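You operate a simulated robot arm through the tools that you are given. There is no shell and no other tool.

You are at the controls of a simulated robot arm. One attempt, no reset.

JOB
Get the mustard jar from the bottom of the stack onto the board and restack the other two.
Fine: same spot, caraway on top of fennel. Set down upright: what you pick out.

It is judged by the outcome, as a careful person would: the job done as asked, and still so three seconds after it is handed in. It fails if anything else is knocked over, pushed out of place, dropped, spilled or broken.

ROBOT AND FRAMES
A 7-joint arm with a two-finger parallel gripper, fixed in place. Base frame: the origin is at the foot of the arm, x ahead of it, y to its left, z up. Lengths are in cm, angles in rad, forces in N, time in s.
With the tool pointing down near the work surface it reaches from about 24 to 68 cm from the base axis. Its first joint turns from -1.152 to 1.152 rad. Payload 2.4 kg.
The TCP is the grasp point between the finger pads, 3 cm short of the fingertips. In the tool frame z runs along the fingers and y along their closing line. The gripper opens to 9.4 cm. The fingers are 2.8 cm wide and 1 cm thick; the gripper's body (5 by 9.6 cm) begins 5.5 cm behind the TCP.
Orientation is that of the tool frame in the base frame, as a unit quaternion [x, y, z, w]. With the fingers straight down and closing along the base's y, the tool's x points along the base's -x, its y along +y and its z along -z.

CONTROLS
- The arm moves only by the tool move_arm. Its argument "rows" is a list of rows, each a list of 3 entries, a list of its own where there are three numbers: the shift along the tool's x, y, z in cm, then the turn, a rotation vector about the tool's x, y, z in rad, then the opening, from 0 (shut) to 1 (fully open). In form: [[[x, y, z], [ax, ay, az], hand], ...]. A call has 1 to 20 rows; each row shifts and turns the commanded pose from where the row before left it, along the tool's axes as they then stand. A row lasts 0.2 s, in which the tool goes at most 5 cm and 0.15 rad; a call with a longer step from one row to the next is refused whole, and so is a gripper value outside its range. Where a pose cannot be reached the arm comes as near as it can. A force on the tool above 40 N (or 10 N above the force at the start of the call, whichever is more), or a blocked arm, ends the call early, and 0.2 s more pass. Each finger travels about 15.3 cm/s and halts on what it meets, pressing with about 35 N; the grip force reading is that of the motor and also rises with nothing between the fingers. The clock runs only during rows and for 0.2 s after the last one: add rows that do not move to give the fingers time. It gives the time, the measured TCP pose, the force on the tool (base axes), the opening and the grip force at its end, in the units of the frame above (readings bear some noise), with the torque about the TCP (base axes, N m) and any sound that the robot's microphone picked up.
- Cameras (640 x 400 px; columns grow to the right, rows downward): "scene" is fixed at [2.21, 47.6, 143.54]; the picture's right is [-0.85, -0.53, 0.00], its down [-0.35, 0.56, -0.75] and it looks along [0.40, -0.63, -0.66] (base axes); focal length 214 px, centre (320, 200). "wrist" rides on the gripper at [7.6, 1.4, -10.2] in the tool frame; the picture's right is [-0.18, 0.98, 0.00], its down [-0.75, -0.14, -0.64] and it looks along [-0.63, -0.12, 0.77] (tool axes); focal length 243 px, centre (320, 200). There is no depth. A picture from a camera that has moved, and an enlarged one, comes with that camera's place and axes in the base frame and with its lens. The place of the scene camera against the robot may be out by one fixed shift of up to 1.2 cm in any direction.
- camera(camera): a new picture of that camera. The clock stands still meanwhile.
- inspect(camera, box): a new picture of the part [left, top, right, bottom] of that camera's present view, enlarged. The clock stands still meanwhile.
- finish_job(): hands the job in; it is judged then, once.

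Places have to be worked out from the pictures, the camera data and where the tool is seen. Open the gripper and draw the arm clear of the work before you hand the job in, unless the task says otherwise.

The tools are called after ">>>" as name(argument=value, ...) on one line, values as JSON. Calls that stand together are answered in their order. move_arm: Moves the arm, as the interface text tells. Its arguments: {"type":"object","properties":{"rows":{"type":"array","items":{"type":"array"}}},"required":["rows"]} The other tools are called the same way: camera (camera) takes a picture; inspect (camera, box) takes an enlarged picture of a part of a camera's view; finish_job () hands the job in.

At the start:

```text
t: 0.0
position: [27.36, -31.59, 130.94]
orientation: [0.0, 1.0, 0.0, -0.001]
wrist_force: [0.5, 0.7, -0.1]
wrist_torque: [0.01, 0.0, 0.01]
gripper_width: 9.39
grasp_force: 0.0
```

scene: 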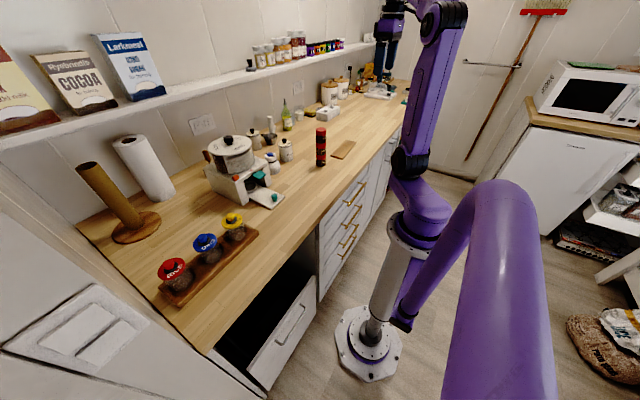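
wrist: 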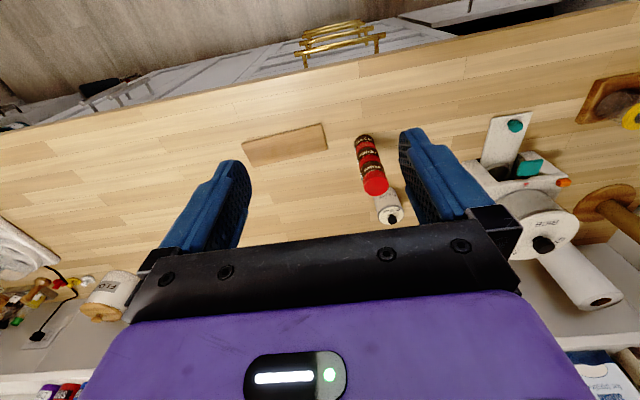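

I'll take enlarged looks at the stack of jars (red column near pixel 320,147) and the board in both cameras to locate them.

>>> inspect(camera="scene", box=[240, 90, 400, 190])

>>> inspect(camera="wrist", box=[220, 90, 460, 240])

```text
4.00 times, centred on (320, 140) of scene
camera zoom: at [2.21, 47.6, 143.54], right [-0.85, -0.53, 0.0], down [-0.35, 0.56, -0.75], along [0.4, -0.63, -0.66], focal length 858 px, centre (320, 440)
```

zoom: 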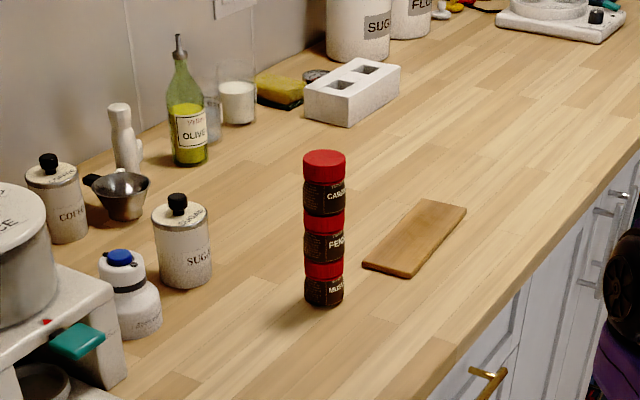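

```text
2.67 times, centred on (340, 165) of wrist
camera zoom: at [19.84, -30.06, 141.19], right [0.18, 0.98, 0.0], down [0.75, -0.14, 0.64], along [0.63, -0.12, -0.77], focal length 647 px, centre (267, 293)
```

zoom: 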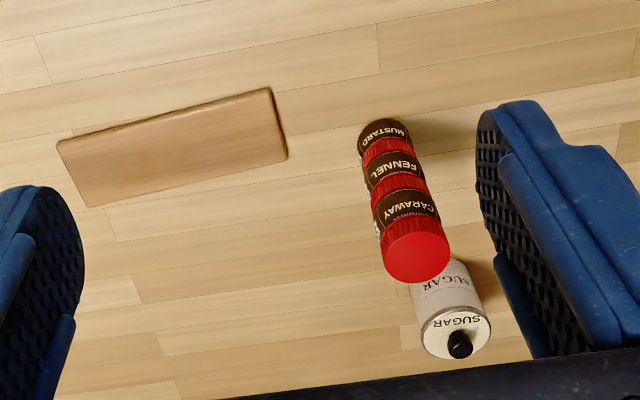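

The stack (caraway / fennel / mustard) appears at about x≈47.5, y≈-25 on a counter at z≈88–90. The board is near (44,-43). I'll move closer above to triangulate better, keeping well above everything.

>>> move_arm(rows=[[[-2.0, 1.65, 2.2], [0, 0, 0], 1], [[-2.0, 1.65, 2.2], [0, 0, 0], 1], [[-2.0, 1.65, 2.2], [0, 0, 0], 1], [[-2.0, 1.65, 2.2], [0, 0, 0], 1], [[0, 0, 0], [0, 0, 0], 1]])

>>> camera(camera="wrist")

>>> camera(camera="scene")

```text
t: 1.2
position: [35.4, -24.76, 122.16]
orientation: [0.0, 1.0, 0.0, 0.0]
wrist_force: [0.0, -0.1, 1.1]
wrist_torque: [-0.02, 0.0, -0.03]
gripper_width: 9.38
grasp_force: 0.1
```

```text
taken
camera wrist: at [27.83, -23.41, 132.3], right [0.18, 0.98, 0.0], down [0.75, -0.14, 0.64], along [0.63, -0.12, -0.77], focal length 243 px, centre (320, 200)
```

wrist: 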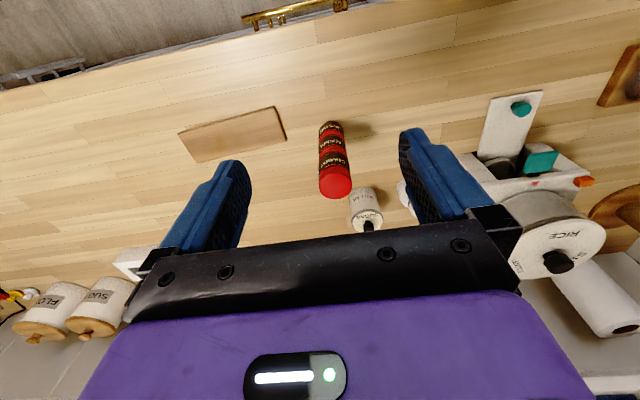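

```text
taken
```

scene: 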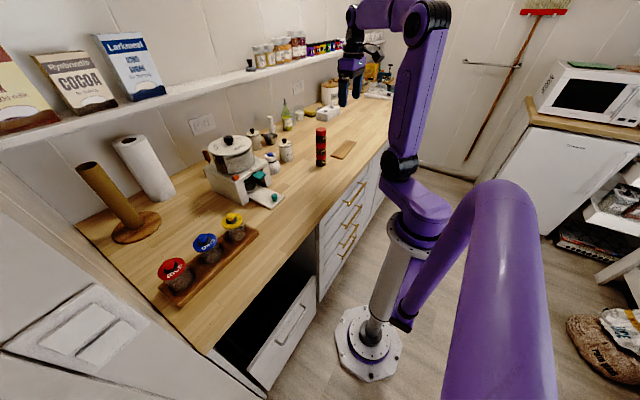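

The stack stays in clear view of the wrist camera; I'll enlarge it to measure the cap and base.

>>> inspect(camera="wrist", box=[280, 105, 400, 215])

>>> inspect(camera="wrist", box=[160, 90, 320, 190])

>>> inspect(camera="scene", box=[290, 110, 370, 180])

```text
3.64 times, centred on (340, 160) of wrist
camera zoom: at [27.83, -23.41, 132.3], right [0.18, 0.98, 0.0], down [0.75, -0.14, 0.64], along [0.63, -0.12, -0.77], focal length 882 px, centre (247, 346)
```

zoom: 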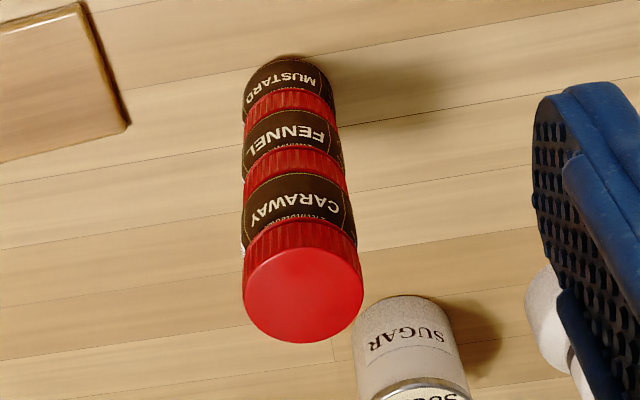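

```text
4.00 times, centred on (240, 140) of wrist
camera zoom: at [27.83, -23.41, 132.3], right [0.18, 0.98, 0.0], down [0.75, -0.14, 0.64], along [0.63, -0.12, -0.77], focal length 970 px, centre (640, 440)
```

zoom: 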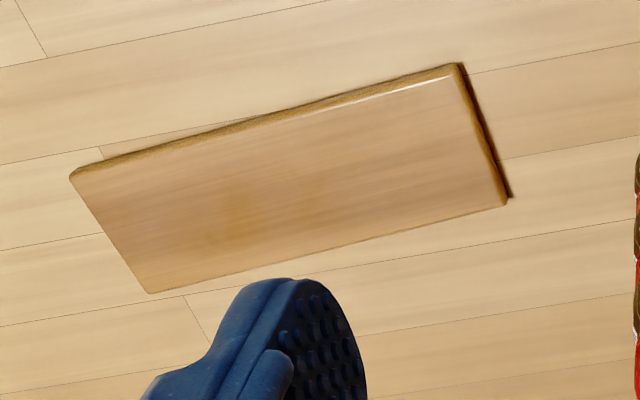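

```text
5.71 times, centred on (330, 145) of scene
camera zoom: at [2.21, 47.61, 143.54], right [-0.85, -0.53, 0.0], down [-0.35, 0.56, -0.75], along [0.4, -0.63, -0.66], focal length 1226 px, centre (263, 514)
```

zoom: 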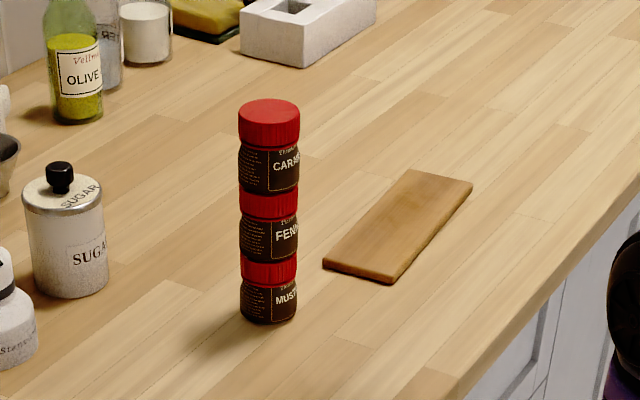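

Triangulating two wrist views gives the stack axis at about (47.3, -24.9), its top at z≈106, the counter at z≈89, and a jar diameter of about 4.5. I'll hover above the stack with the fingertips above the cap and check the centring.

>>> move_arm(rows=[[[-2.95, 0, 0], [0, 0, 0], 1], [[-2.95, 0, 0], [0, 0, 0], 1], [[-2.95, -0.05, 1.5], [0, 0, 0], 1], [[-2.95, -0.05, 2.5], [0, 0, 0], 1], [[0, 0, 3.0], [0, 0, 0], 1], [[0, 0, 2.7], [0, 0, 0], 1], [[0, 0, 0], [0, 0, 0], 1]])

>>> camera(camera="wrist")

>>> inspect(camera="scene", box=[270, 90, 390, 180])

```text
t: 2.8
position: [47.24, -25.0, 112.45]
orientation: [-0.001, 1.0, 0.0, 0.0]
wrist_force: [-0.9, -0.1, 0.0]
wrist_torque: [-0.01, -0.01, 0.01]
gripper_width: 9.4
grasp_force: 0.0
```

```text
taken
camera wrist: at [39.69, -23.55, 122.64], right [0.18, 0.98, 0.0], down [0.75, -0.14, 0.64], along [0.63, -0.12, -0.77], focal length 243 px, centre (320, 200)
```

wrist: 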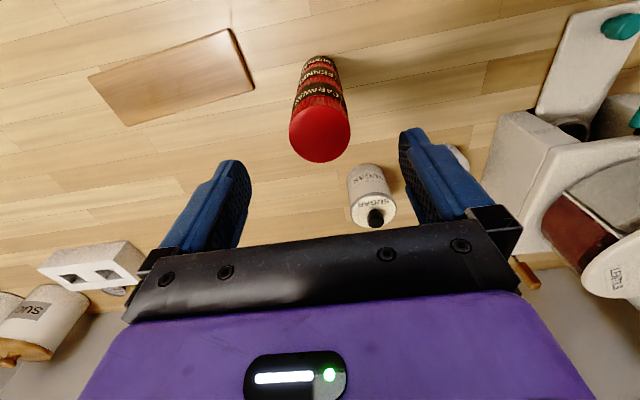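

```text
4.44 times, centred on (330, 135) of scene
camera zoom: at [2.21, 47.6, 143.54], right [-0.85, -0.53, 0.0], down [-0.35, 0.56, -0.75], along [0.4, -0.63, -0.66], focal length 953 px, centre (276, 489)
```

zoom: 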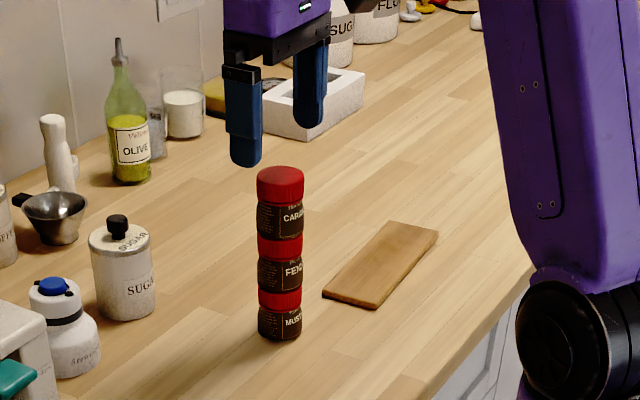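

The cap looks nearly centred under the gripper; I'll enlarge to refine the centre, edges and heights.

>>> inspect(camera="wrist", box=[260, 40, 380, 175])

>>> inspect(camera="wrist", box=[80, 20, 270, 130])

>>> inspect(camera="scene", box=[305, 115, 340, 175])

```text
2.96 times, centred on (320, 108) of wrist
camera zoom: at [39.69, -23.55, 122.64], right [0.18, 0.98, 0.0], down [0.75, -0.14, 0.64], along [0.63, -0.12, -0.77], focal length 719 px, centre (320, 474)
```

zoom: 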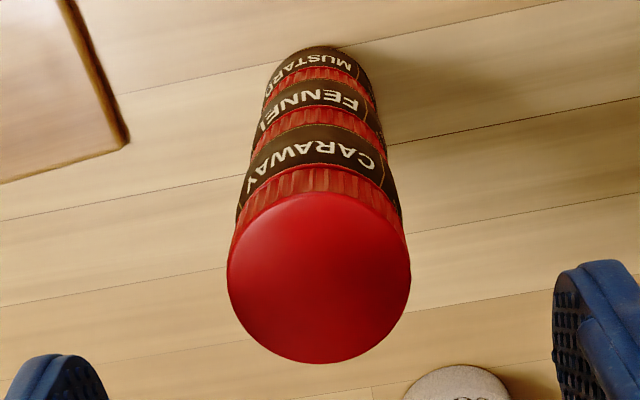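

```text
3.37 times, centred on (175, 75) of wrist
camera zoom: at [39.69, -23.55, 122.64], right [0.18, 0.98, 0.0], down [0.75, -0.14, 0.64], along [0.63, -0.12, -0.77], focal length 817 px, centre (808, 621)
```

zoom: 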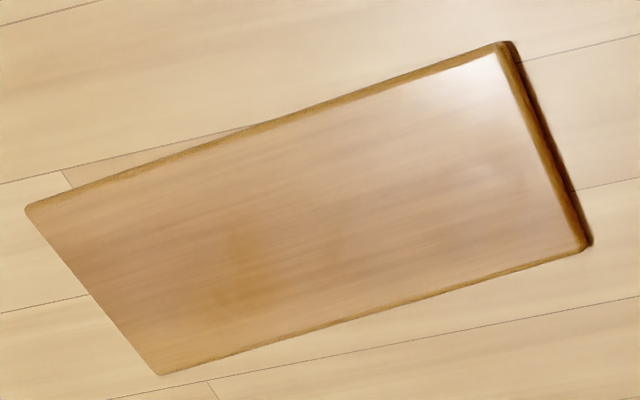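

```text
6.67 times, centred on (322, 145) of scene
camera zoom: at [2.21, 47.6, 143.54], right [-0.85, -0.53, 0.0], down [-0.35, 0.56, -0.75], along [0.4, -0.63, -0.66], focal length 1430 px, centre (303, 567)
```

zoom: 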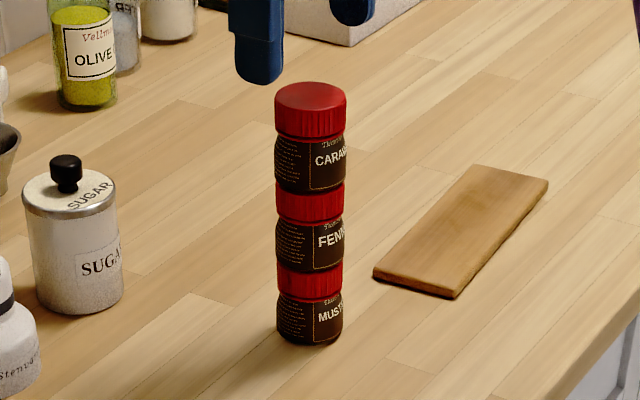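

The refined cap centre is at (47.08, -24.95, 106.2) with a diameter of about 4.5, and the jar pitch is about 5.7–5.9. I'll descend with the fingers open to TCP z≈104.3, which puts the tips about 1 cm above the fennel lid, then check the centring.

>>> move_arm(rows=[[[0.16, 0.05, 1.0], [0, 0, 0], 1], [[0, 0, 1.5], [0, 0, 0], 1], [[0, 0, 1.5], [0, 0, 0], 1], [[0, 0, 1.5], [0, 0, 0], 1], [[0, 0, 1.5], [0, 0, 0], 1], [[0, 0, 1.15], [0, 0, 0], 1], [[0, 0, 0], [0, 0, 0], 0.75], [[0, 0, 0], [0, 0, 0], 0.65]])

>>> inspect(camera="wrist", box=[160, 60, 480, 260])

>>> inspect(camera="scene", box=[290, 105, 350, 175])

```text
t: 4.6
position: [46.97, -24.87, 104.35]
orientation: [-0.001, 1.0, 0.0, 0.001]
wrist_force: [-0.7, -0.2, 0.2]
wrist_torque: [0.02, -0.04, -0.01]
gripper_width: 6.11
grasp_force: 0.0
```

```text
2.00 times, centred on (320, 160) of wrist
camera zoom: at [39.47, -23.51, 114.54], right [0.18, 0.98, 0.0], down [0.75, -0.14, 0.64], along [0.63, -0.12, -0.77], focal length 485 px, centre (320, 280)
```

zoom: 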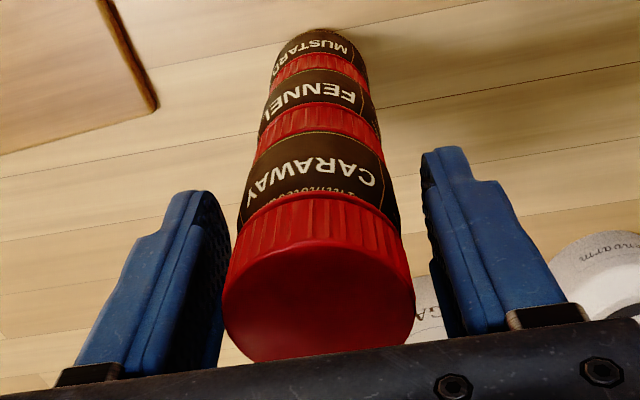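

```text
5.71 times, centred on (320, 140) of scene
camera zoom: at [2.21, 47.6, 143.54], right [-0.85, -0.53, 0.0], down [-0.35, 0.56, -0.75], along [0.4, -0.63, -0.66], focal length 1226 px, centre (320, 543)
```

zoom: 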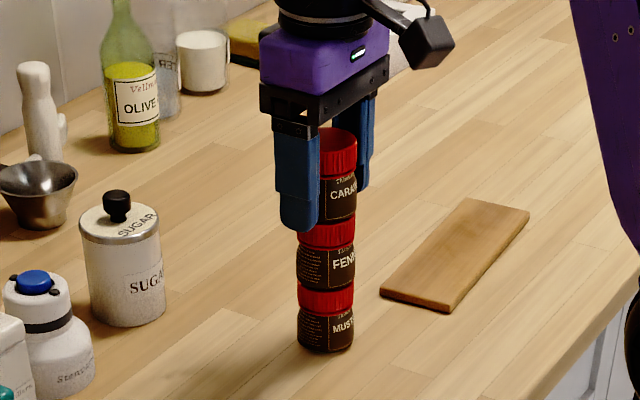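

The jar sits centred between the fingers in y within about 1 mm, and the fingertips are above the fennel lid. I'll close gently in small steps.

>>> move_arm(rows=[[[0, 0, 0], [0, 0, 0], 0.58], [[0, 0, 0], [0, 0, 0], 0.53], [[0, 0, 0], [0, 0, 0], 0.5], [[0, 0, 0], [0, 0, 0], 0.48], [[0, 0, 0], [0, 0, 0], 0.46], [[0, 0, 0], [0, 0, 0], 0.42], [[0, 0, 0], [0, 0, 0], 0.3], [[0, 0, 0], [0, 0, 0], 0.2], [[0, 0, 0], [0, 0, 0], 0.2]])

>>> inspect(camera="scene", box=[290, 105, 350, 175])

>>> inspect(camera="wrist", box=[160, 60, 480, 260])

```text
t: 6.6
position: [46.92, -24.97, 104.38]
orientation: [0.0, 1.0, 0.0, 0.0]
wrist_force: [0.3, 0.1, 0.2]
wrist_torque: [-0.03, -0.01, -0.01]
gripper_width: 4.36
grasp_force: 34.9
```

```text
5.71 times, centred on (320, 140) of scene
camera zoom: at [2.21, 47.6, 143.54], right [-0.85, -0.53, 0.0], down [-0.35, 0.56, -0.75], along [0.4, -0.63, -0.66], focal length 1226 px, centre (320, 543)
```

zoom: 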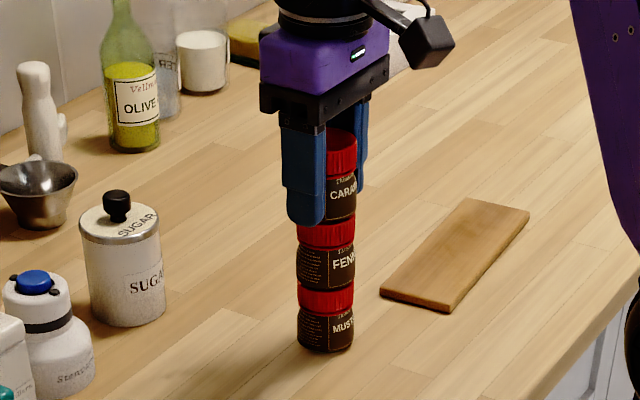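

```text
2.00 times, centred on (320, 160) of wrist
camera zoom: at [39.47, -23.51, 114.56], right [0.18, 0.98, 0.0], down [0.75, -0.14, 0.64], along [0.63, -0.12, -0.77], focal length 485 px, centre (320, 280)
```

zoom: 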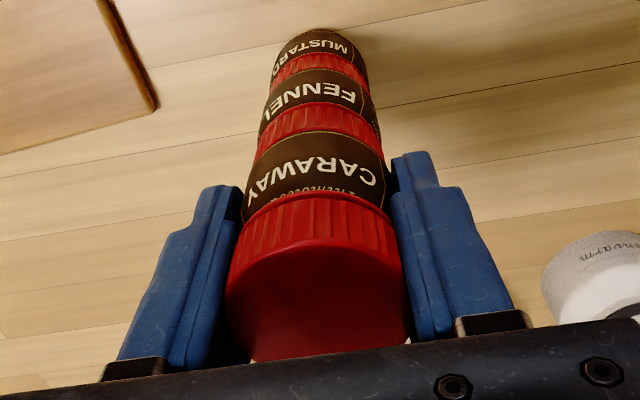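

The jar is gripped at a width of 4.36 cm and 35 N, and the stack is undisturbed. I'll lift straight up slowly and check that only the caraway comes along.

>>> move_arm(rows=[[[0, 0, -0.3], [0, 0, 0], 0.2], [[0, 0, -0.5], [0, 0, 0], 0.2], [[0, 0, -0.8], [0, 0, 0], 0.2], [[0, 0, -1.2], [0, 0, 0], 0.2], [[0, 0, -1.2], [0, 0, 0], 0.2], [[0, 0, 0], [0, 0, 0], 0.2], [[0, 0, 0], [0, 0, 0], 0.2]])

>>> inspect(camera="scene", box=[290, 105, 350, 175])

>>> inspect(camera="wrist", box=[160, 20, 480, 220])

```text
t: 8.2
position: [47.02, -24.92, 108.48]
orientation: [-0.001, 1.0, 0.0, 0.0]
wrist_force: [0.1, 0.1, -0.9]
wrist_torque: [-0.01, -0.02, -0.01]
gripper_width: 4.33
grasp_force: 34.7
```

```text
5.71 times, centred on (320, 140) of scene
camera zoom: at [2.21, 47.6, 143.54], right [-0.85, -0.53, 0.0], down [-0.35, 0.56, -0.75], along [0.4, -0.63, -0.66], focal length 1226 px, centre (320, 543)
```

zoom: 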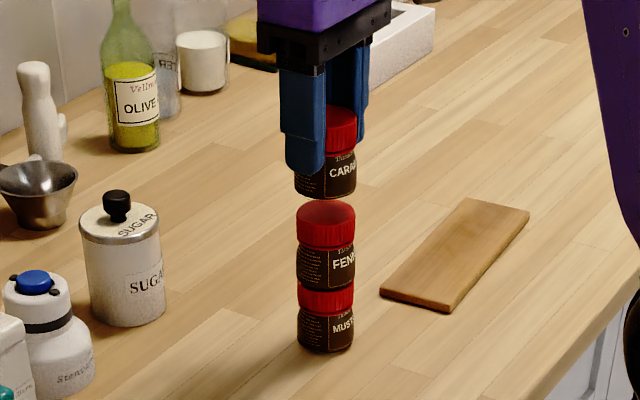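

```text
2.00 times, centred on (320, 120) of wrist
camera zoom: at [39.48, -23.46, 118.56], right [0.18, 0.98, 0.0], down [0.75, -0.14, 0.64], along [0.63, -0.12, -0.77], focal length 485 px, centre (320, 360)
```

zoom: 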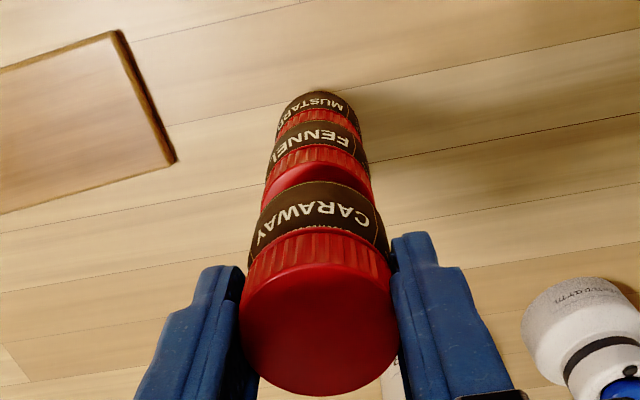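

Only the caraway has lifted; the fennel and mustard stay put. I'll zoom in on the gap to see whether the lids and bases nest and to measure the jar height.

>>> inspect(camera="scene", box=[305, 120, 335, 170])

>>> inspect(camera="wrist", box=[270, 55, 370, 150])

```text
8.00 times, centred on (320, 145) of scene
camera zoom: at [2.21, 47.6, 143.54], right [-0.85, -0.53, 0.0], down [-0.35, 0.56, -0.75], along [0.4, -0.63, -0.66], focal length 1716 px, centre (320, 640)
```

zoom: 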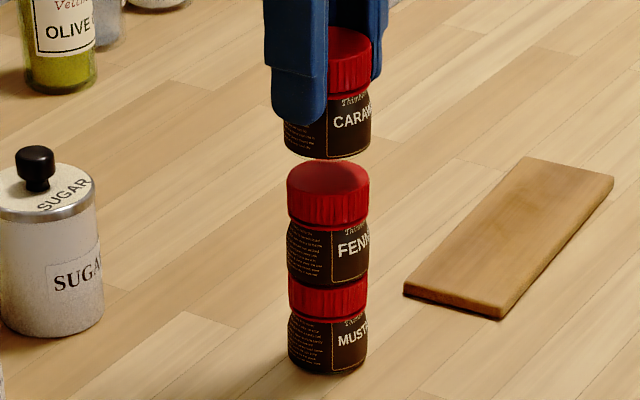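

```text
4.21 times, centred on (320, 102) of wrist
camera zoom: at [39.48, -23.46, 118.56], right [0.18, 0.98, 0.0], down [0.75, -0.14, 0.64], along [0.63, -0.12, -0.77], focal length 1022 px, centre (320, 610)
```

zoom: 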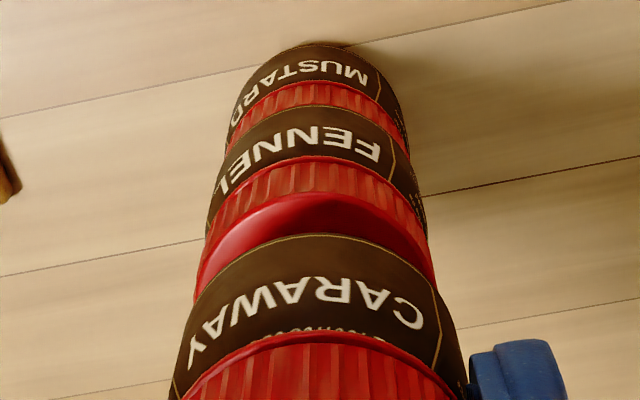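

The comparison suggests the caraway rose only about 2 cm while the fingers rose 4.1 cm, so it may have slipped in the grip. I'll hold still briefly and check whether it is still slipping.

>>> move_arm(rows=[[[0, 0, 0], [0, 0, 0], 0.0], [[0, 0, 0], [0, 0, 0], 0.0]])

>>> inspect(camera="scene", box=[305, 120, 335, 170])

>>> camera(camera="wrist")

```text
t: 8.8
position: [46.88, -24.93, 108.37]
orientation: [0.001, 1.0, 0.0, 0.0]
wrist_force: [-0.8, 0.5, 0.4]
wrist_torque: [-0.02, 0.02, -0.02]
gripper_width: 4.37
grasp_force: 34.8
```

```text
8.00 times, centred on (320, 145) of scene
camera zoom: at [2.21, 47.6, 143.54], right [-0.85, -0.53, 0.0], down [-0.35, 0.56, -0.75], along [0.4, -0.63, -0.66], focal length 1716 px, centre (320, 640)
```

zoom: 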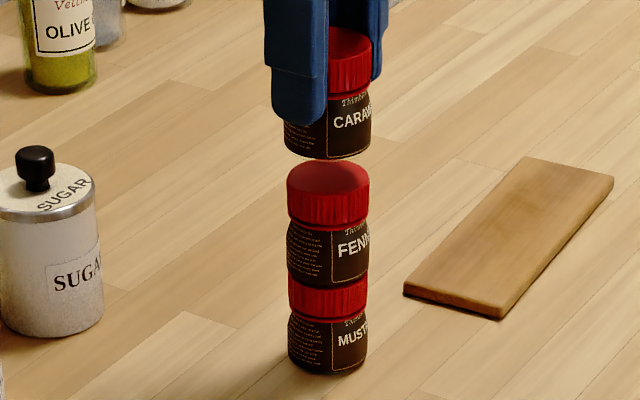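

```text
taken
camera wrist: at [39.47, -23.46, 118.55], right [0.18, 0.98, 0.0], down [0.75, -0.14, 0.64], along [0.63, -0.12, -0.77], focal length 243 px, centre (320, 200)
```

wrist: 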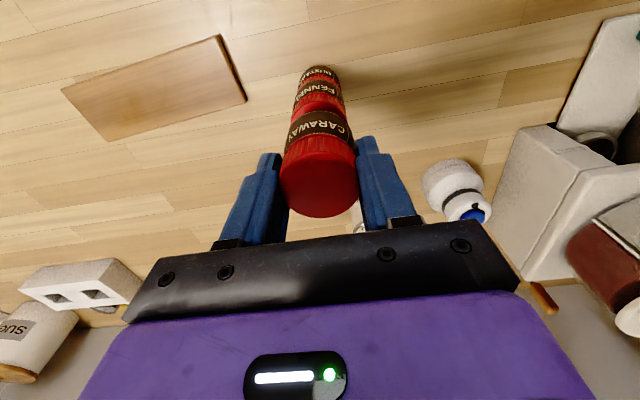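

The grip is stable now, with no slip while holding, but the jar slid about 2.3 cm during the lift. I'll test with a tiny slow lift to see whether motion causes more slip.

>>> move_arm(rows=[[[0, 0, -0.15], [0, 0, 0], 0.0], [[0, 0, -0.15], [0, 0, 0], 0.0], [[0, 0, -0.15], [0, 0, 0], 0.0], [[0, 0, -0.15], [0, 0, 0], 0.0], [[0, 0, 0], [0, 0, 0], 0.0]])

>>> inspect(camera="scene", box=[305, 120, 335, 170])

>>> inspect(camera="wrist", box=[160, 20, 480, 220])

```text
t: 10.0
position: [47.07, -24.9, 108.93]
orientation: [-0.001, 1.0, 0.0, 0.0]
wrist_force: [-0.3, -0.8, -0.2]
wrist_torque: [0.04, 0.07, -0.01]
gripper_width: 4.33
grasp_force: 34.9
```

```text
8.00 times, centred on (320, 145) of scene
camera zoom: at [2.21, 47.6, 143.54], right [-0.85, -0.53, 0.0], down [-0.35, 0.56, -0.75], along [0.4, -0.63, -0.66], focal length 1716 px, centre (320, 640)
```

zoom: 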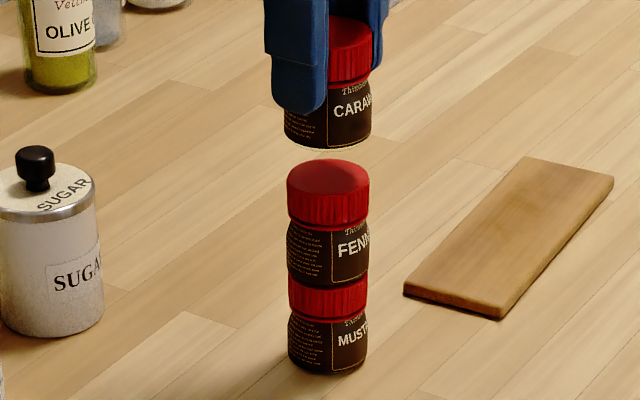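

```text
2.00 times, centred on (320, 120) of wrist
camera zoom: at [39.47, -23.48, 119.14], right [0.18, 0.98, 0.0], down [0.75, -0.14, 0.64], along [0.63, -0.12, -0.77], focal length 485 px, centre (320, 360)
```

zoom: 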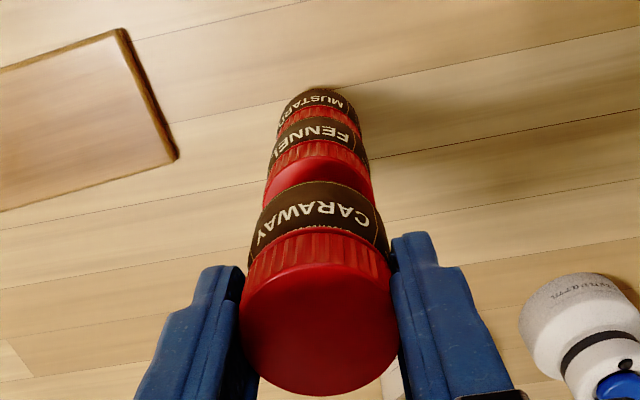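

No further slip: the jar moved exactly with the fingers. The earlier slide came from the lid bearing on the fingers above the pads, so next time I'll grip with the TCP at lid level. Now I'll carry the caraway slowly to a free spot near (41, -12.5).

>>> move_arm(rows=[[[0, 0, -0.4], [0, 0, 0], 0.0], [[0, 0, -0.6], [0, 0, 0], 0.0], [[0.2, 0.5, -0.5], [0, 0, 0], 0.0], [[0.6, 1.2, 0], [0, 0, 0], 0.0], [[0.8, 1.6, 0], [0, 0, 0], 0.0], [[0.8, 1.6, 0], [0, 0, 0], 0.0], [[0.8, 1.6, 0], [0, 0, 0], 0.0], [[0.8, 1.6, 0], [0, 0, 0], 0.0], [[0.8, 1.6, 0], [0, 0, 0], 0.0], [[0.7, 1.6, 0], [0, 0, 0], 0.0], [[0.4, 0.8, 0], [0, 0, 0], 0.0], [[0.1, 0.3, 0], [0, 0, 0], 0.0], [[0, 0, 0], [0, 0, 0], 0.0]])

>>> camera(camera="wrist")

>>> inspect(camera="scene", box=[250, 90, 370, 190])

```text
t: 12.8
position: [40.97, -12.55, 110.37]
orientation: [0.0, 1.0, -0.001, 0.0]
wrist_force: [1.0, 0.2, -0.2]
wrist_torque: [0.0, 0.02, 0.01]
gripper_width: 4.36
grasp_force: 35.1
```

```text
taken
camera wrist: at [33.42, -11.06, 120.63], right [0.18, 0.98, 0.0], down [0.75, -0.14, 0.64], along [0.63, -0.12, -0.77], focal length 243 px, centre (320, 200)
```

wrist: 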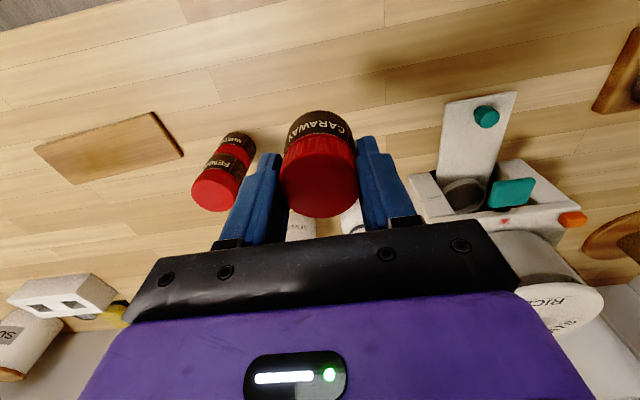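

```text
4.00 times, centred on (310, 140) of scene
camera zoom: at [2.21, 47.6, 143.54], right [-0.85, -0.53, 0.0], down [-0.35, 0.56, -0.75], along [0.4, -0.63, -0.66], focal length 858 px, centre (360, 440)
```

zoom: 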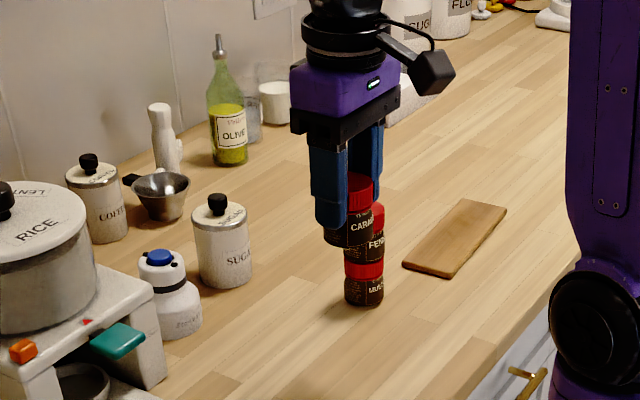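

The caraway is held securely over the empty area at (41, -12.5). I'll lower to a couple of cm above the counter and check the remaining gap.

>>> move_arm(rows=[[[0, 0, 0.5], [0, 0, 0], 0.0], [[0, 0, 1.2], [0, 0, 0], 0.0], [[0, 0, 1.6], [0, 0, 0], 0.0], [[0, 0, 1.6], [0, 0, 0], 0.0], [[0, 0, 1.6], [0, 0, 0], 0.0], [[0, 0, 1.6], [0, 0, 0], 0.0], [[0, 0, 1.6], [0, 0, 0], 0.0], [[0, 0, 1.6], [0, 0, 0], 0.0], [[0, 0, 1.2], [0, 0, 0], 0.0], [[0, 0, 0.7], [0, 0, 0], 0.0], [[0, 0, 0], [0, 0, 0], 0.0]])

>>> inspect(camera="scene", box=[270, 120, 350, 180])

>>> inspect(camera="wrist", box=[220, 40, 460, 240])

```text
t: 15.2
position: [40.97, -12.58, 97.27]
orientation: [-0.001, 1.0, 0.0, 0.0]
wrist_force: [0.1, 0.6, -1.0]
wrist_torque: [0.0, -0.03, -0.04]
gripper_width: 4.34
grasp_force: 35.0
```

```text
6.67 times, centred on (310, 150) of scene
camera zoom: at [2.21, 47.6, 143.54], right [-0.85, -0.53, 0.0], down [-0.35, 0.56, -0.75], along [0.4, -0.63, -0.66], focal length 1430 px, centre (387, 533)
```

zoom: 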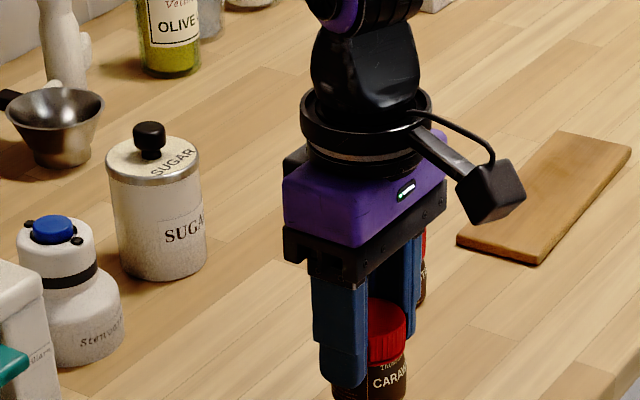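

```text
2.00 times, centred on (340, 140) of wrist
camera zoom: at [33.45, -11.09, 107.45], right [0.18, 0.98, 0.0], down [0.75, -0.14, 0.64], along [0.63, -0.12, -0.77], focal length 485 px, centre (280, 320)
```

zoom: 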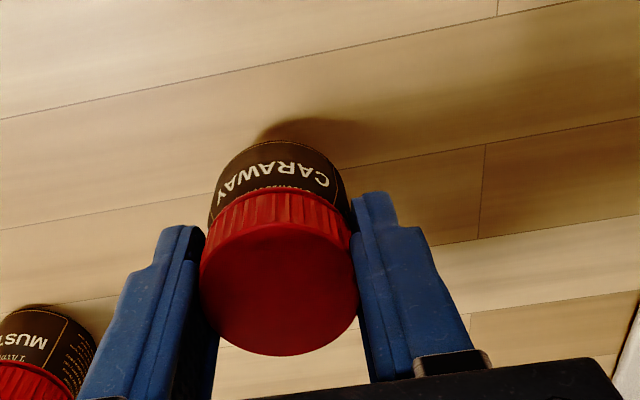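

I'll look at the base of the jar in the scene view to estimate the remaining gap.

>>> inspect(camera="scene", box=[290, 155, 340, 195])

>>> inspect(camera="wrist", box=[280, 80, 380, 160])

```text
10.00 times, centred on (315, 175) of scene
camera zoom: at [2.21, 47.6, 143.54], right [-0.85, -0.53, 0.0], down [-0.35, 0.56, -0.75], along [0.4, -0.63, -0.66], focal length 2145 px, centre (370, 450)
```

zoom: 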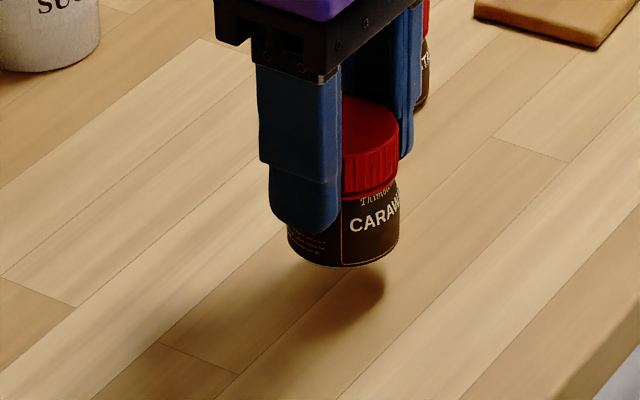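

```text
5.00 times, centred on (330, 120) of wrist
camera zoom: at [33.45, -11.09, 107.45], right [0.18, 0.98, 0.0], down [0.75, -0.14, 0.64], along [0.63, -0.12, -0.77], focal length 1213 px, centre (270, 600)
```

zoom: 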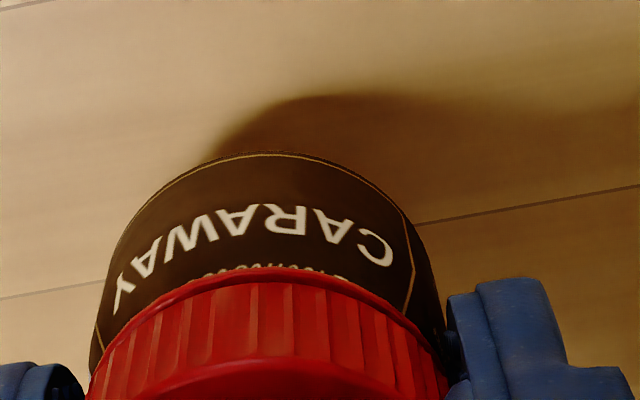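

I estimate a gap of about 1.8 cm. I'll lower 1.2 cm, then continue in small steps while reading the force.

>>> move_arm(rows=[[[0, 0, 0.4], [0, 0, 0], 0.0], [[0, 0, 0.4], [0, 0, 0], 0.0], [[0, 0, 0.3], [0, 0, 0], 0.0], [[0, 0, 0.1], [0, 0, 0], 0.0], [[0, 0, 0], [0, 0, 0], 0.0]])

>>> inspect(camera="scene", box=[290, 155, 340, 195])

```text
t: 16.4
position: [41.01, -12.55, 96.01]
orientation: [0.0, 1.0, 0.0, -0.001]
wrist_force: [-0.9, -0.2, 0.1]
wrist_torque: [0.0, 0.0, 0.01]
gripper_width: 4.37
grasp_force: 35.0
```

```text
10.00 times, centred on (315, 175) of scene
camera zoom: at [2.21, 47.6, 143.54], right [-0.85, -0.53, 0.0], down [-0.35, 0.56, -0.75], along [0.4, -0.63, -0.66], focal length 2145 px, centre (370, 450)
```

zoom: 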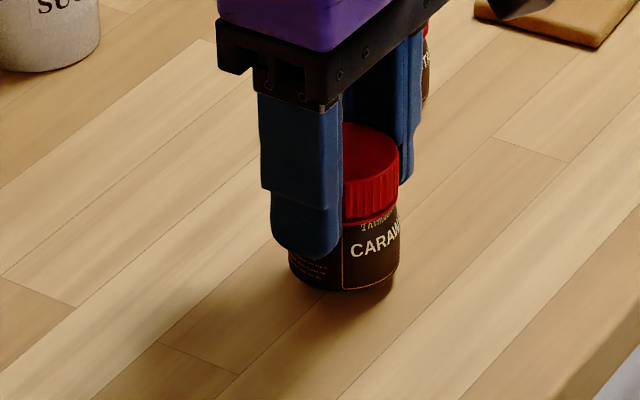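

The shadow is nearly meeting the base, with perhaps 0.4–0.7 cm left. I'll continue in 0.15 cm steps.

>>> move_arm(rows=[[[0, 0, 0.15], [0, 0, 0], 0.0], [[0, 0, 0.15], [0, 0, 0], 0.0], [[0, 0, 0.0], [0, 0, 0], 0.0]])

>>> inspect(camera="scene", box=[290, 155, 340, 195])

```text
t: 17.2
position: [41.02, -12.51, 95.69]
orientation: [0.0, 1.0, 0.001, 0.0]
wrist_force: [-0.1, 0.6, -0.1]
wrist_torque: [0.01, -0.01, 0.0]
gripper_width: 4.35
grasp_force: 35.0
```

```text
10.00 times, centred on (315, 175) of scene
camera zoom: at [2.21, 47.6, 143.54], right [-0.85, -0.53, 0.0], down [-0.35, 0.56, -0.75], along [0.4, -0.63, -0.66], focal length 2145 px, centre (370, 450)
```

zoom: 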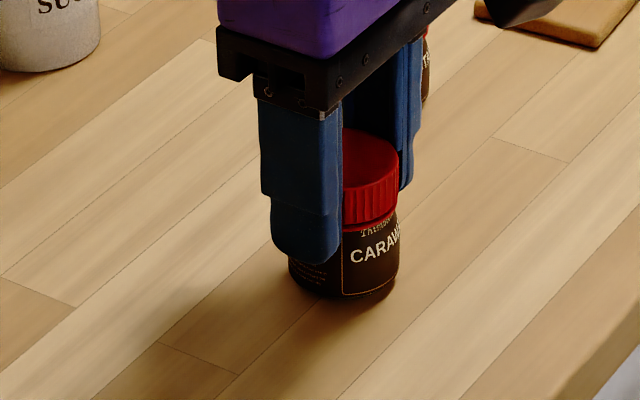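

There's still no contact force, and the gap is about 0.2–0.4 cm. I'll continue with smaller steps.

>>> move_arm(rows=[[[0, 0, 0.1], [0, 0, 0], 0.0], [[0, 0, 0.1], [0, 0, 0], 0.0], [[0, 0, 0.0], [0, 0, 0], 0.0]])

>>> inspect(camera="scene", box=[290, 155, 340, 195])

```text
t: 18.0
position: [40.95, -12.5, 95.53]
orientation: [0.0, 1.0, 0.0, 0.0]
wrist_force: [0.4, 0.3, 0.2]
wrist_torque: [-0.01, 0.0, 0.01]
gripper_width: 4.32
grasp_force: 35.0
```

```text
10.00 times, centred on (315, 175) of scene
camera zoom: at [2.21, 47.6, 143.54], right [-0.85, -0.53, 0.0], down [-0.35, 0.56, -0.75], along [0.4, -0.63, -0.66], focal length 2145 px, centre (370, 450)
```

zoom: 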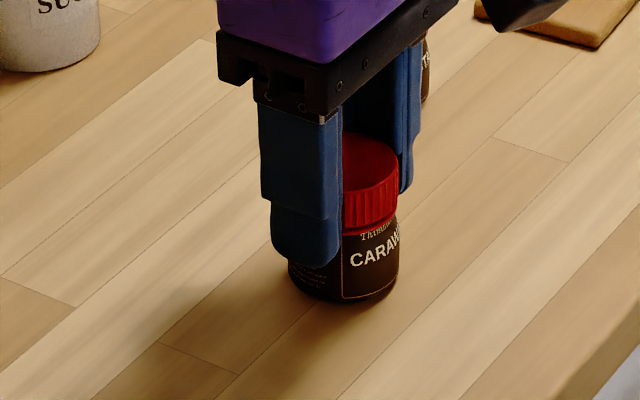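

There's still no contact reading, so I'll step down another 0.2 cm.

>>> move_arm(rows=[[[0, 0, 0.1], [0, 0, 0], 0.0], [[0, 0, 0.1], [0, 0, 0], 0.0], [[0, 0, 0.0], [0, 0, 0], 0.0]])

>>> inspect(camera="scene", box=[290, 155, 340, 195])

```text
t: 18.8
position: [41.03, -12.59, 95.3]
orientation: [0.0, 1.0, -0.001, 0.001]
wrist_force: [-2.5, -1.1, 16.4]
wrist_torque: [-0.14, 0.11, -0.04]
gripper_width: 4.33
grasp_force: 35.0
```

```text
10.00 times, centred on (315, 175) of scene
camera zoom: at [2.18, 47.61, 143.54], right [-0.85, -0.53, 0.0], down [-0.35, 0.56, -0.75], along [0.4, -0.63, -0.66], focal length 2145 px, centre (370, 450)
```

zoom: 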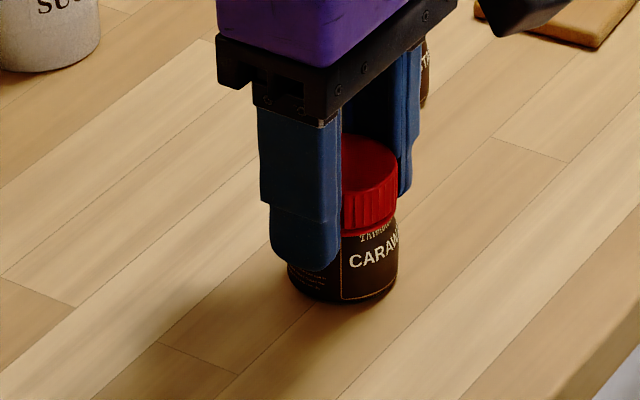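

Contact is registered (16 N up) at TCP z≈95.3, so the jar is on the counter. I'll ease up slightly to unload and then open gently.

>>> move_arm(rows=[[[0, 0, -0.07], [0, 0, 0], 0.0], [[0, 0, 0], [0, 0, 0], 0.3], [[0, 0, 0], [0, 0, 0], 0.46], [[0, 0, 0], [0, 0, 0], 0.52], [[0, 0, 0], [0, 0, 0], 0.6], [[0, 0, 0], [0, 0, 0], 0.7], [[0, 0, 0], [0, 0, 0], 0.85], [[0, 0, 0], [0, 0, 0], 0.85]])

>>> inspect(camera="scene", box=[290, 155, 340, 195])

>>> inspect(camera="wrist", box=[200, 60, 440, 240])

```text
t: 20.6
position: [41.0, -12.48, 95.38]
orientation: [-0.001, 1.0, 0.001, 0.0]
wrist_force: [-0.6, 0.0, 0.4]
wrist_torque: [0.01, -0.01, 0.0]
gripper_width: 7.99
grasp_force: 0.1
```

```text
10.00 times, centred on (315, 175) of scene
camera zoom: at [2.21, 47.6, 143.54], right [-0.85, -0.53, 0.0], down [-0.35, 0.56, -0.75], along [0.4, -0.63, -0.66], focal length 2145 px, centre (370, 450)
```

zoom: 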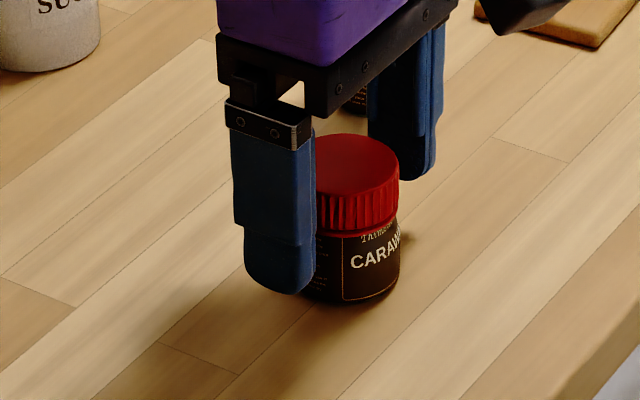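

```text
2.22 times, centred on (320, 150) of wrist
camera zoom: at [33.47, -11.11, 105.63], right [0.18, 0.98, 0.0], down [0.75, -0.14, 0.64], along [0.63, -0.12, -0.77], focal length 539 px, centre (320, 311)
```

zoom: 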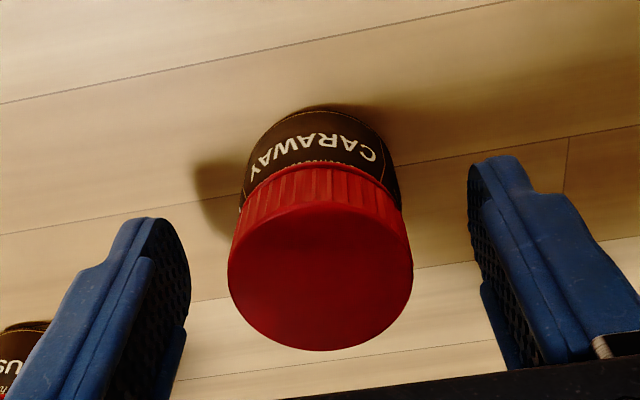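

The caraway stands upright on the counter with its lid top at z≈95.1. That gives a jar height of about 5.55, a counter at about 89.5 and a fennel lid top at about 100.6. I'll rise straight up and go back above the two-jar stack.

>>> move_arm(rows=[[[0, 0, -0.5], [0, 0, 0], 0.85], [[0, 0, -1.5], [0, 0, 0], 1], [[0, 0, -3], [0, 0, 0], 1], [[0, 0, -3], [0, 0, 0], 1], [[0, 0, -3], [0, 0, 0], 1], [[0, 0, -0.6], [0, 0, 0], 1], [[-1.0, -2.1, 0], [0, 0, 0], 1], [[-1.4, -2.9, 0], [0, 0, 0], 1], [[-1.4, -2.9, 0], [0, 0, 0], 1], [[-1.4, -2.9, 0], [0, 0, 0], 1], [[-0.8, -1.65, 0], [0, 0, 0], 1], [[0, 0, 0], [0, 0, 0], 1], [[0, 0, 0], [0, 0, 0], 1]])

>>> inspect(camera="wrist", box=[200, 40, 440, 220])

>>> inspect(camera="scene", box=[290, 110, 370, 190])

```text
t: 23.4
position: [47.08, -25.08, 106.97]
orientation: [0.0, 1.0, 0.0, 0.001]
wrist_force: [0.6, 0.3, 0.4]
wrist_torque: [-0.02, -0.02, -0.03]
gripper_width: 9.42
grasp_force: 0.0
```

```text
2.22 times, centred on (320, 130) of wrist
camera zoom: at [39.42, -23.58, 117.24], right [0.18, 0.98, 0.0], down [0.75, -0.14, 0.64], along [0.63, -0.12, -0.77], focal length 539 px, centre (320, 356)
```

zoom: 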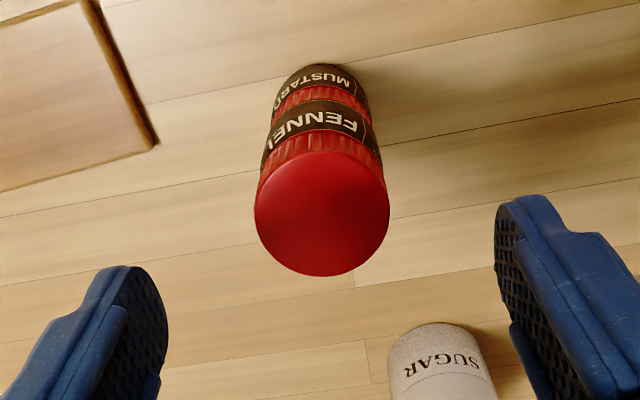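

```text
5.00 times, centred on (330, 150) of scene
camera zoom: at [2.21, 47.6, 143.54], right [-0.85, -0.53, 0.0], down [-0.35, 0.56, -0.75], along [0.4, -0.63, -0.66], focal length 1072 px, centre (270, 450)
```

zoom: 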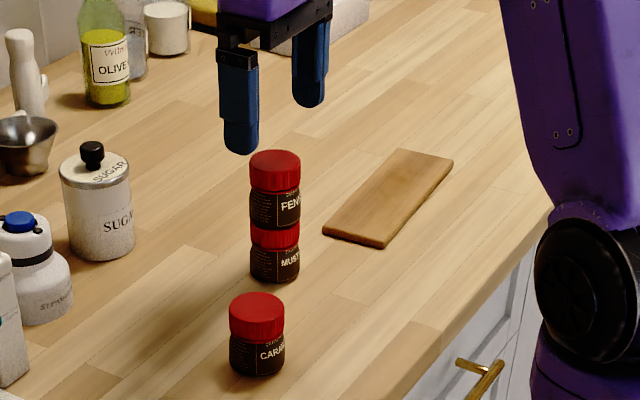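

The fennel lid centre is at (47.02, -24.93) with its top at z≈100.6. I'll descend to TCP z≈99.7 so the lid is centred at the grasp point and the tips stay clear of the mustard lid, then close gently.

>>> move_arm(rows=[[[0, 0.05, 1.0], [0, 0, 0], 1], [[0, 0, 1.5], [0, 0, 0], 1], [[0, 0, 1.5], [0, 0, 0], 1], [[0, 0, 1.5], [0, 0, 0], 1], [[0, 0, 1.2], [0, 0, 0], 1], [[0, 0, 0.6], [0, 0, 0], 1], [[0, 0, 0], [0, 0, 0], 0.75], [[0, 0, 0], [0, 0, 0], 0.62], [[0, 0, 0], [0, 0, 0], 0.55], [[0, 0, 0], [0, 0, 0], 0.55]])

>>> inspect(camera="wrist", box=[200, 60, 440, 240])

>>> inspect(camera="scene", box=[290, 110, 370, 190])

```text
t: 25.6
position: [46.97, -24.95, 99.7]
orientation: [0.0, 1.0, 0.0, -0.001]
wrist_force: [0.9, 0.3, 0.0]
wrist_torque: [-0.02, 0.0, -0.01]
gripper_width: 5.17
grasp_force: 0.0
```

```text
2.22 times, centred on (320, 150) of wrist
camera zoom: at [39.45, -23.51, 109.91], right [0.18, 0.98, 0.0], down [0.75, -0.14, 0.64], along [0.63, -0.12, -0.77], focal length 539 px, centre (320, 311)
```

zoom: 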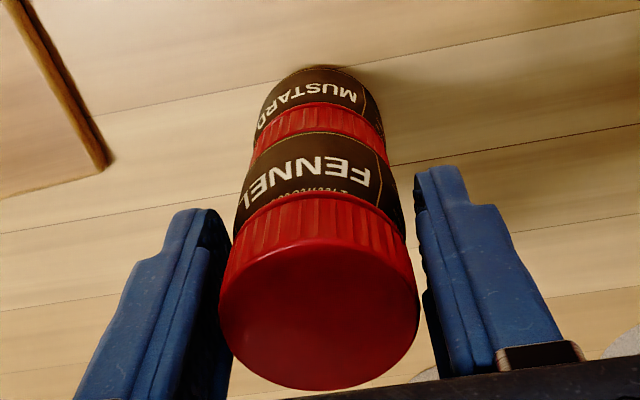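

```text
5.00 times, centred on (330, 150) of scene
camera zoom: at [2.21, 47.6, 143.54], right [-0.85, -0.53, 0.0], down [-0.35, 0.56, -0.75], along [0.4, -0.63, -0.66], focal length 1072 px, centre (270, 450)
```

zoom: 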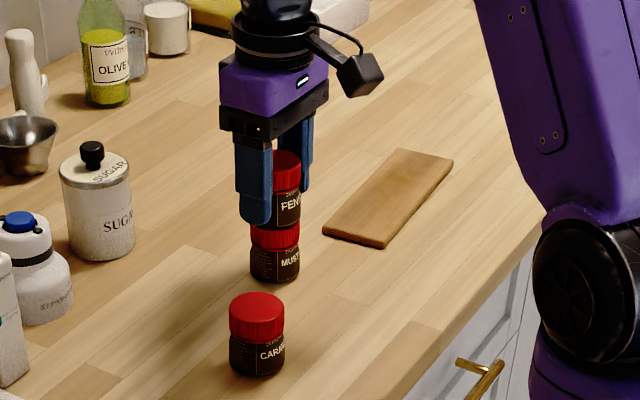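

The fingers are well placed around the fennel lid. I'll close gently to a full grip.

>>> move_arm(rows=[[[0, 0, 0], [0, 0, 0], 0.51], [[0, 0, 0], [0, 0, 0], 0.49], [[0, 0, 0], [0, 0, 0], 0.47], [[0, 0, 0], [0, 0, 0], 0.45], [[0, 0, 0], [0, 0, 0], 0.4], [[0, 0, 0], [0, 0, 0], 0.2], [[0, 0, 0], [0, 0, 0], 0.0], [[0, 0, 0], [0, 0, 0], 0.0]])

>>> inspect(camera="wrist", box=[200, 60, 440, 240])

>>> inspect(camera="scene", box=[305, 130, 345, 180])

```text
t: 27.4
position: [46.97, -24.98, 99.75]
orientation: [0.0, 1.0, 0.0, 0.0]
wrist_force: [0.6, -0.3, 0.4]
wrist_torque: [0.0, -0.02, 0.01]
gripper_width: 4.37
grasp_force: 35.0
```

```text
2.22 times, centred on (320, 150) of wrist
camera zoom: at [39.45, -23.51, 109.91], right [0.18, 0.98, 0.0], down [0.75, -0.14, 0.64], along [0.63, -0.12, -0.77], focal length 539 px, centre (320, 311)
```

zoom: 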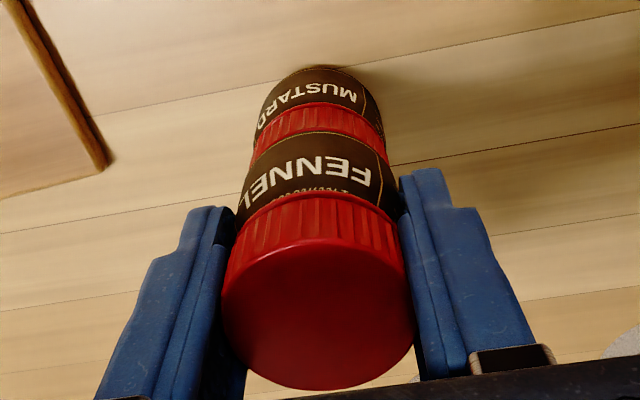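

```text
8.00 times, centred on (325, 155) of scene
camera zoom: at [2.21, 47.6, 143.54], right [-0.85, -0.53, 0.0], down [-0.35, 0.56, -0.75], along [0.4, -0.63, -0.66], focal length 1716 px, centre (280, 560)
```

zoom: 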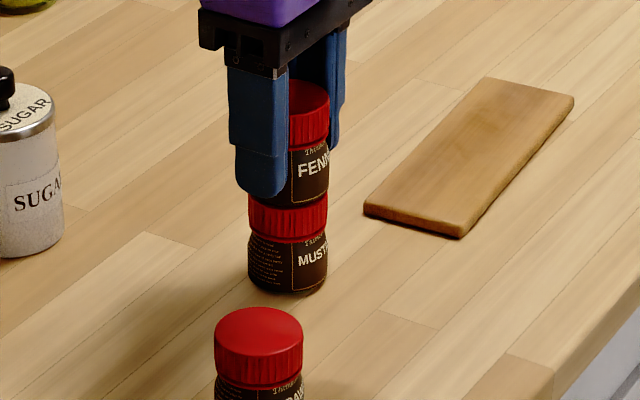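

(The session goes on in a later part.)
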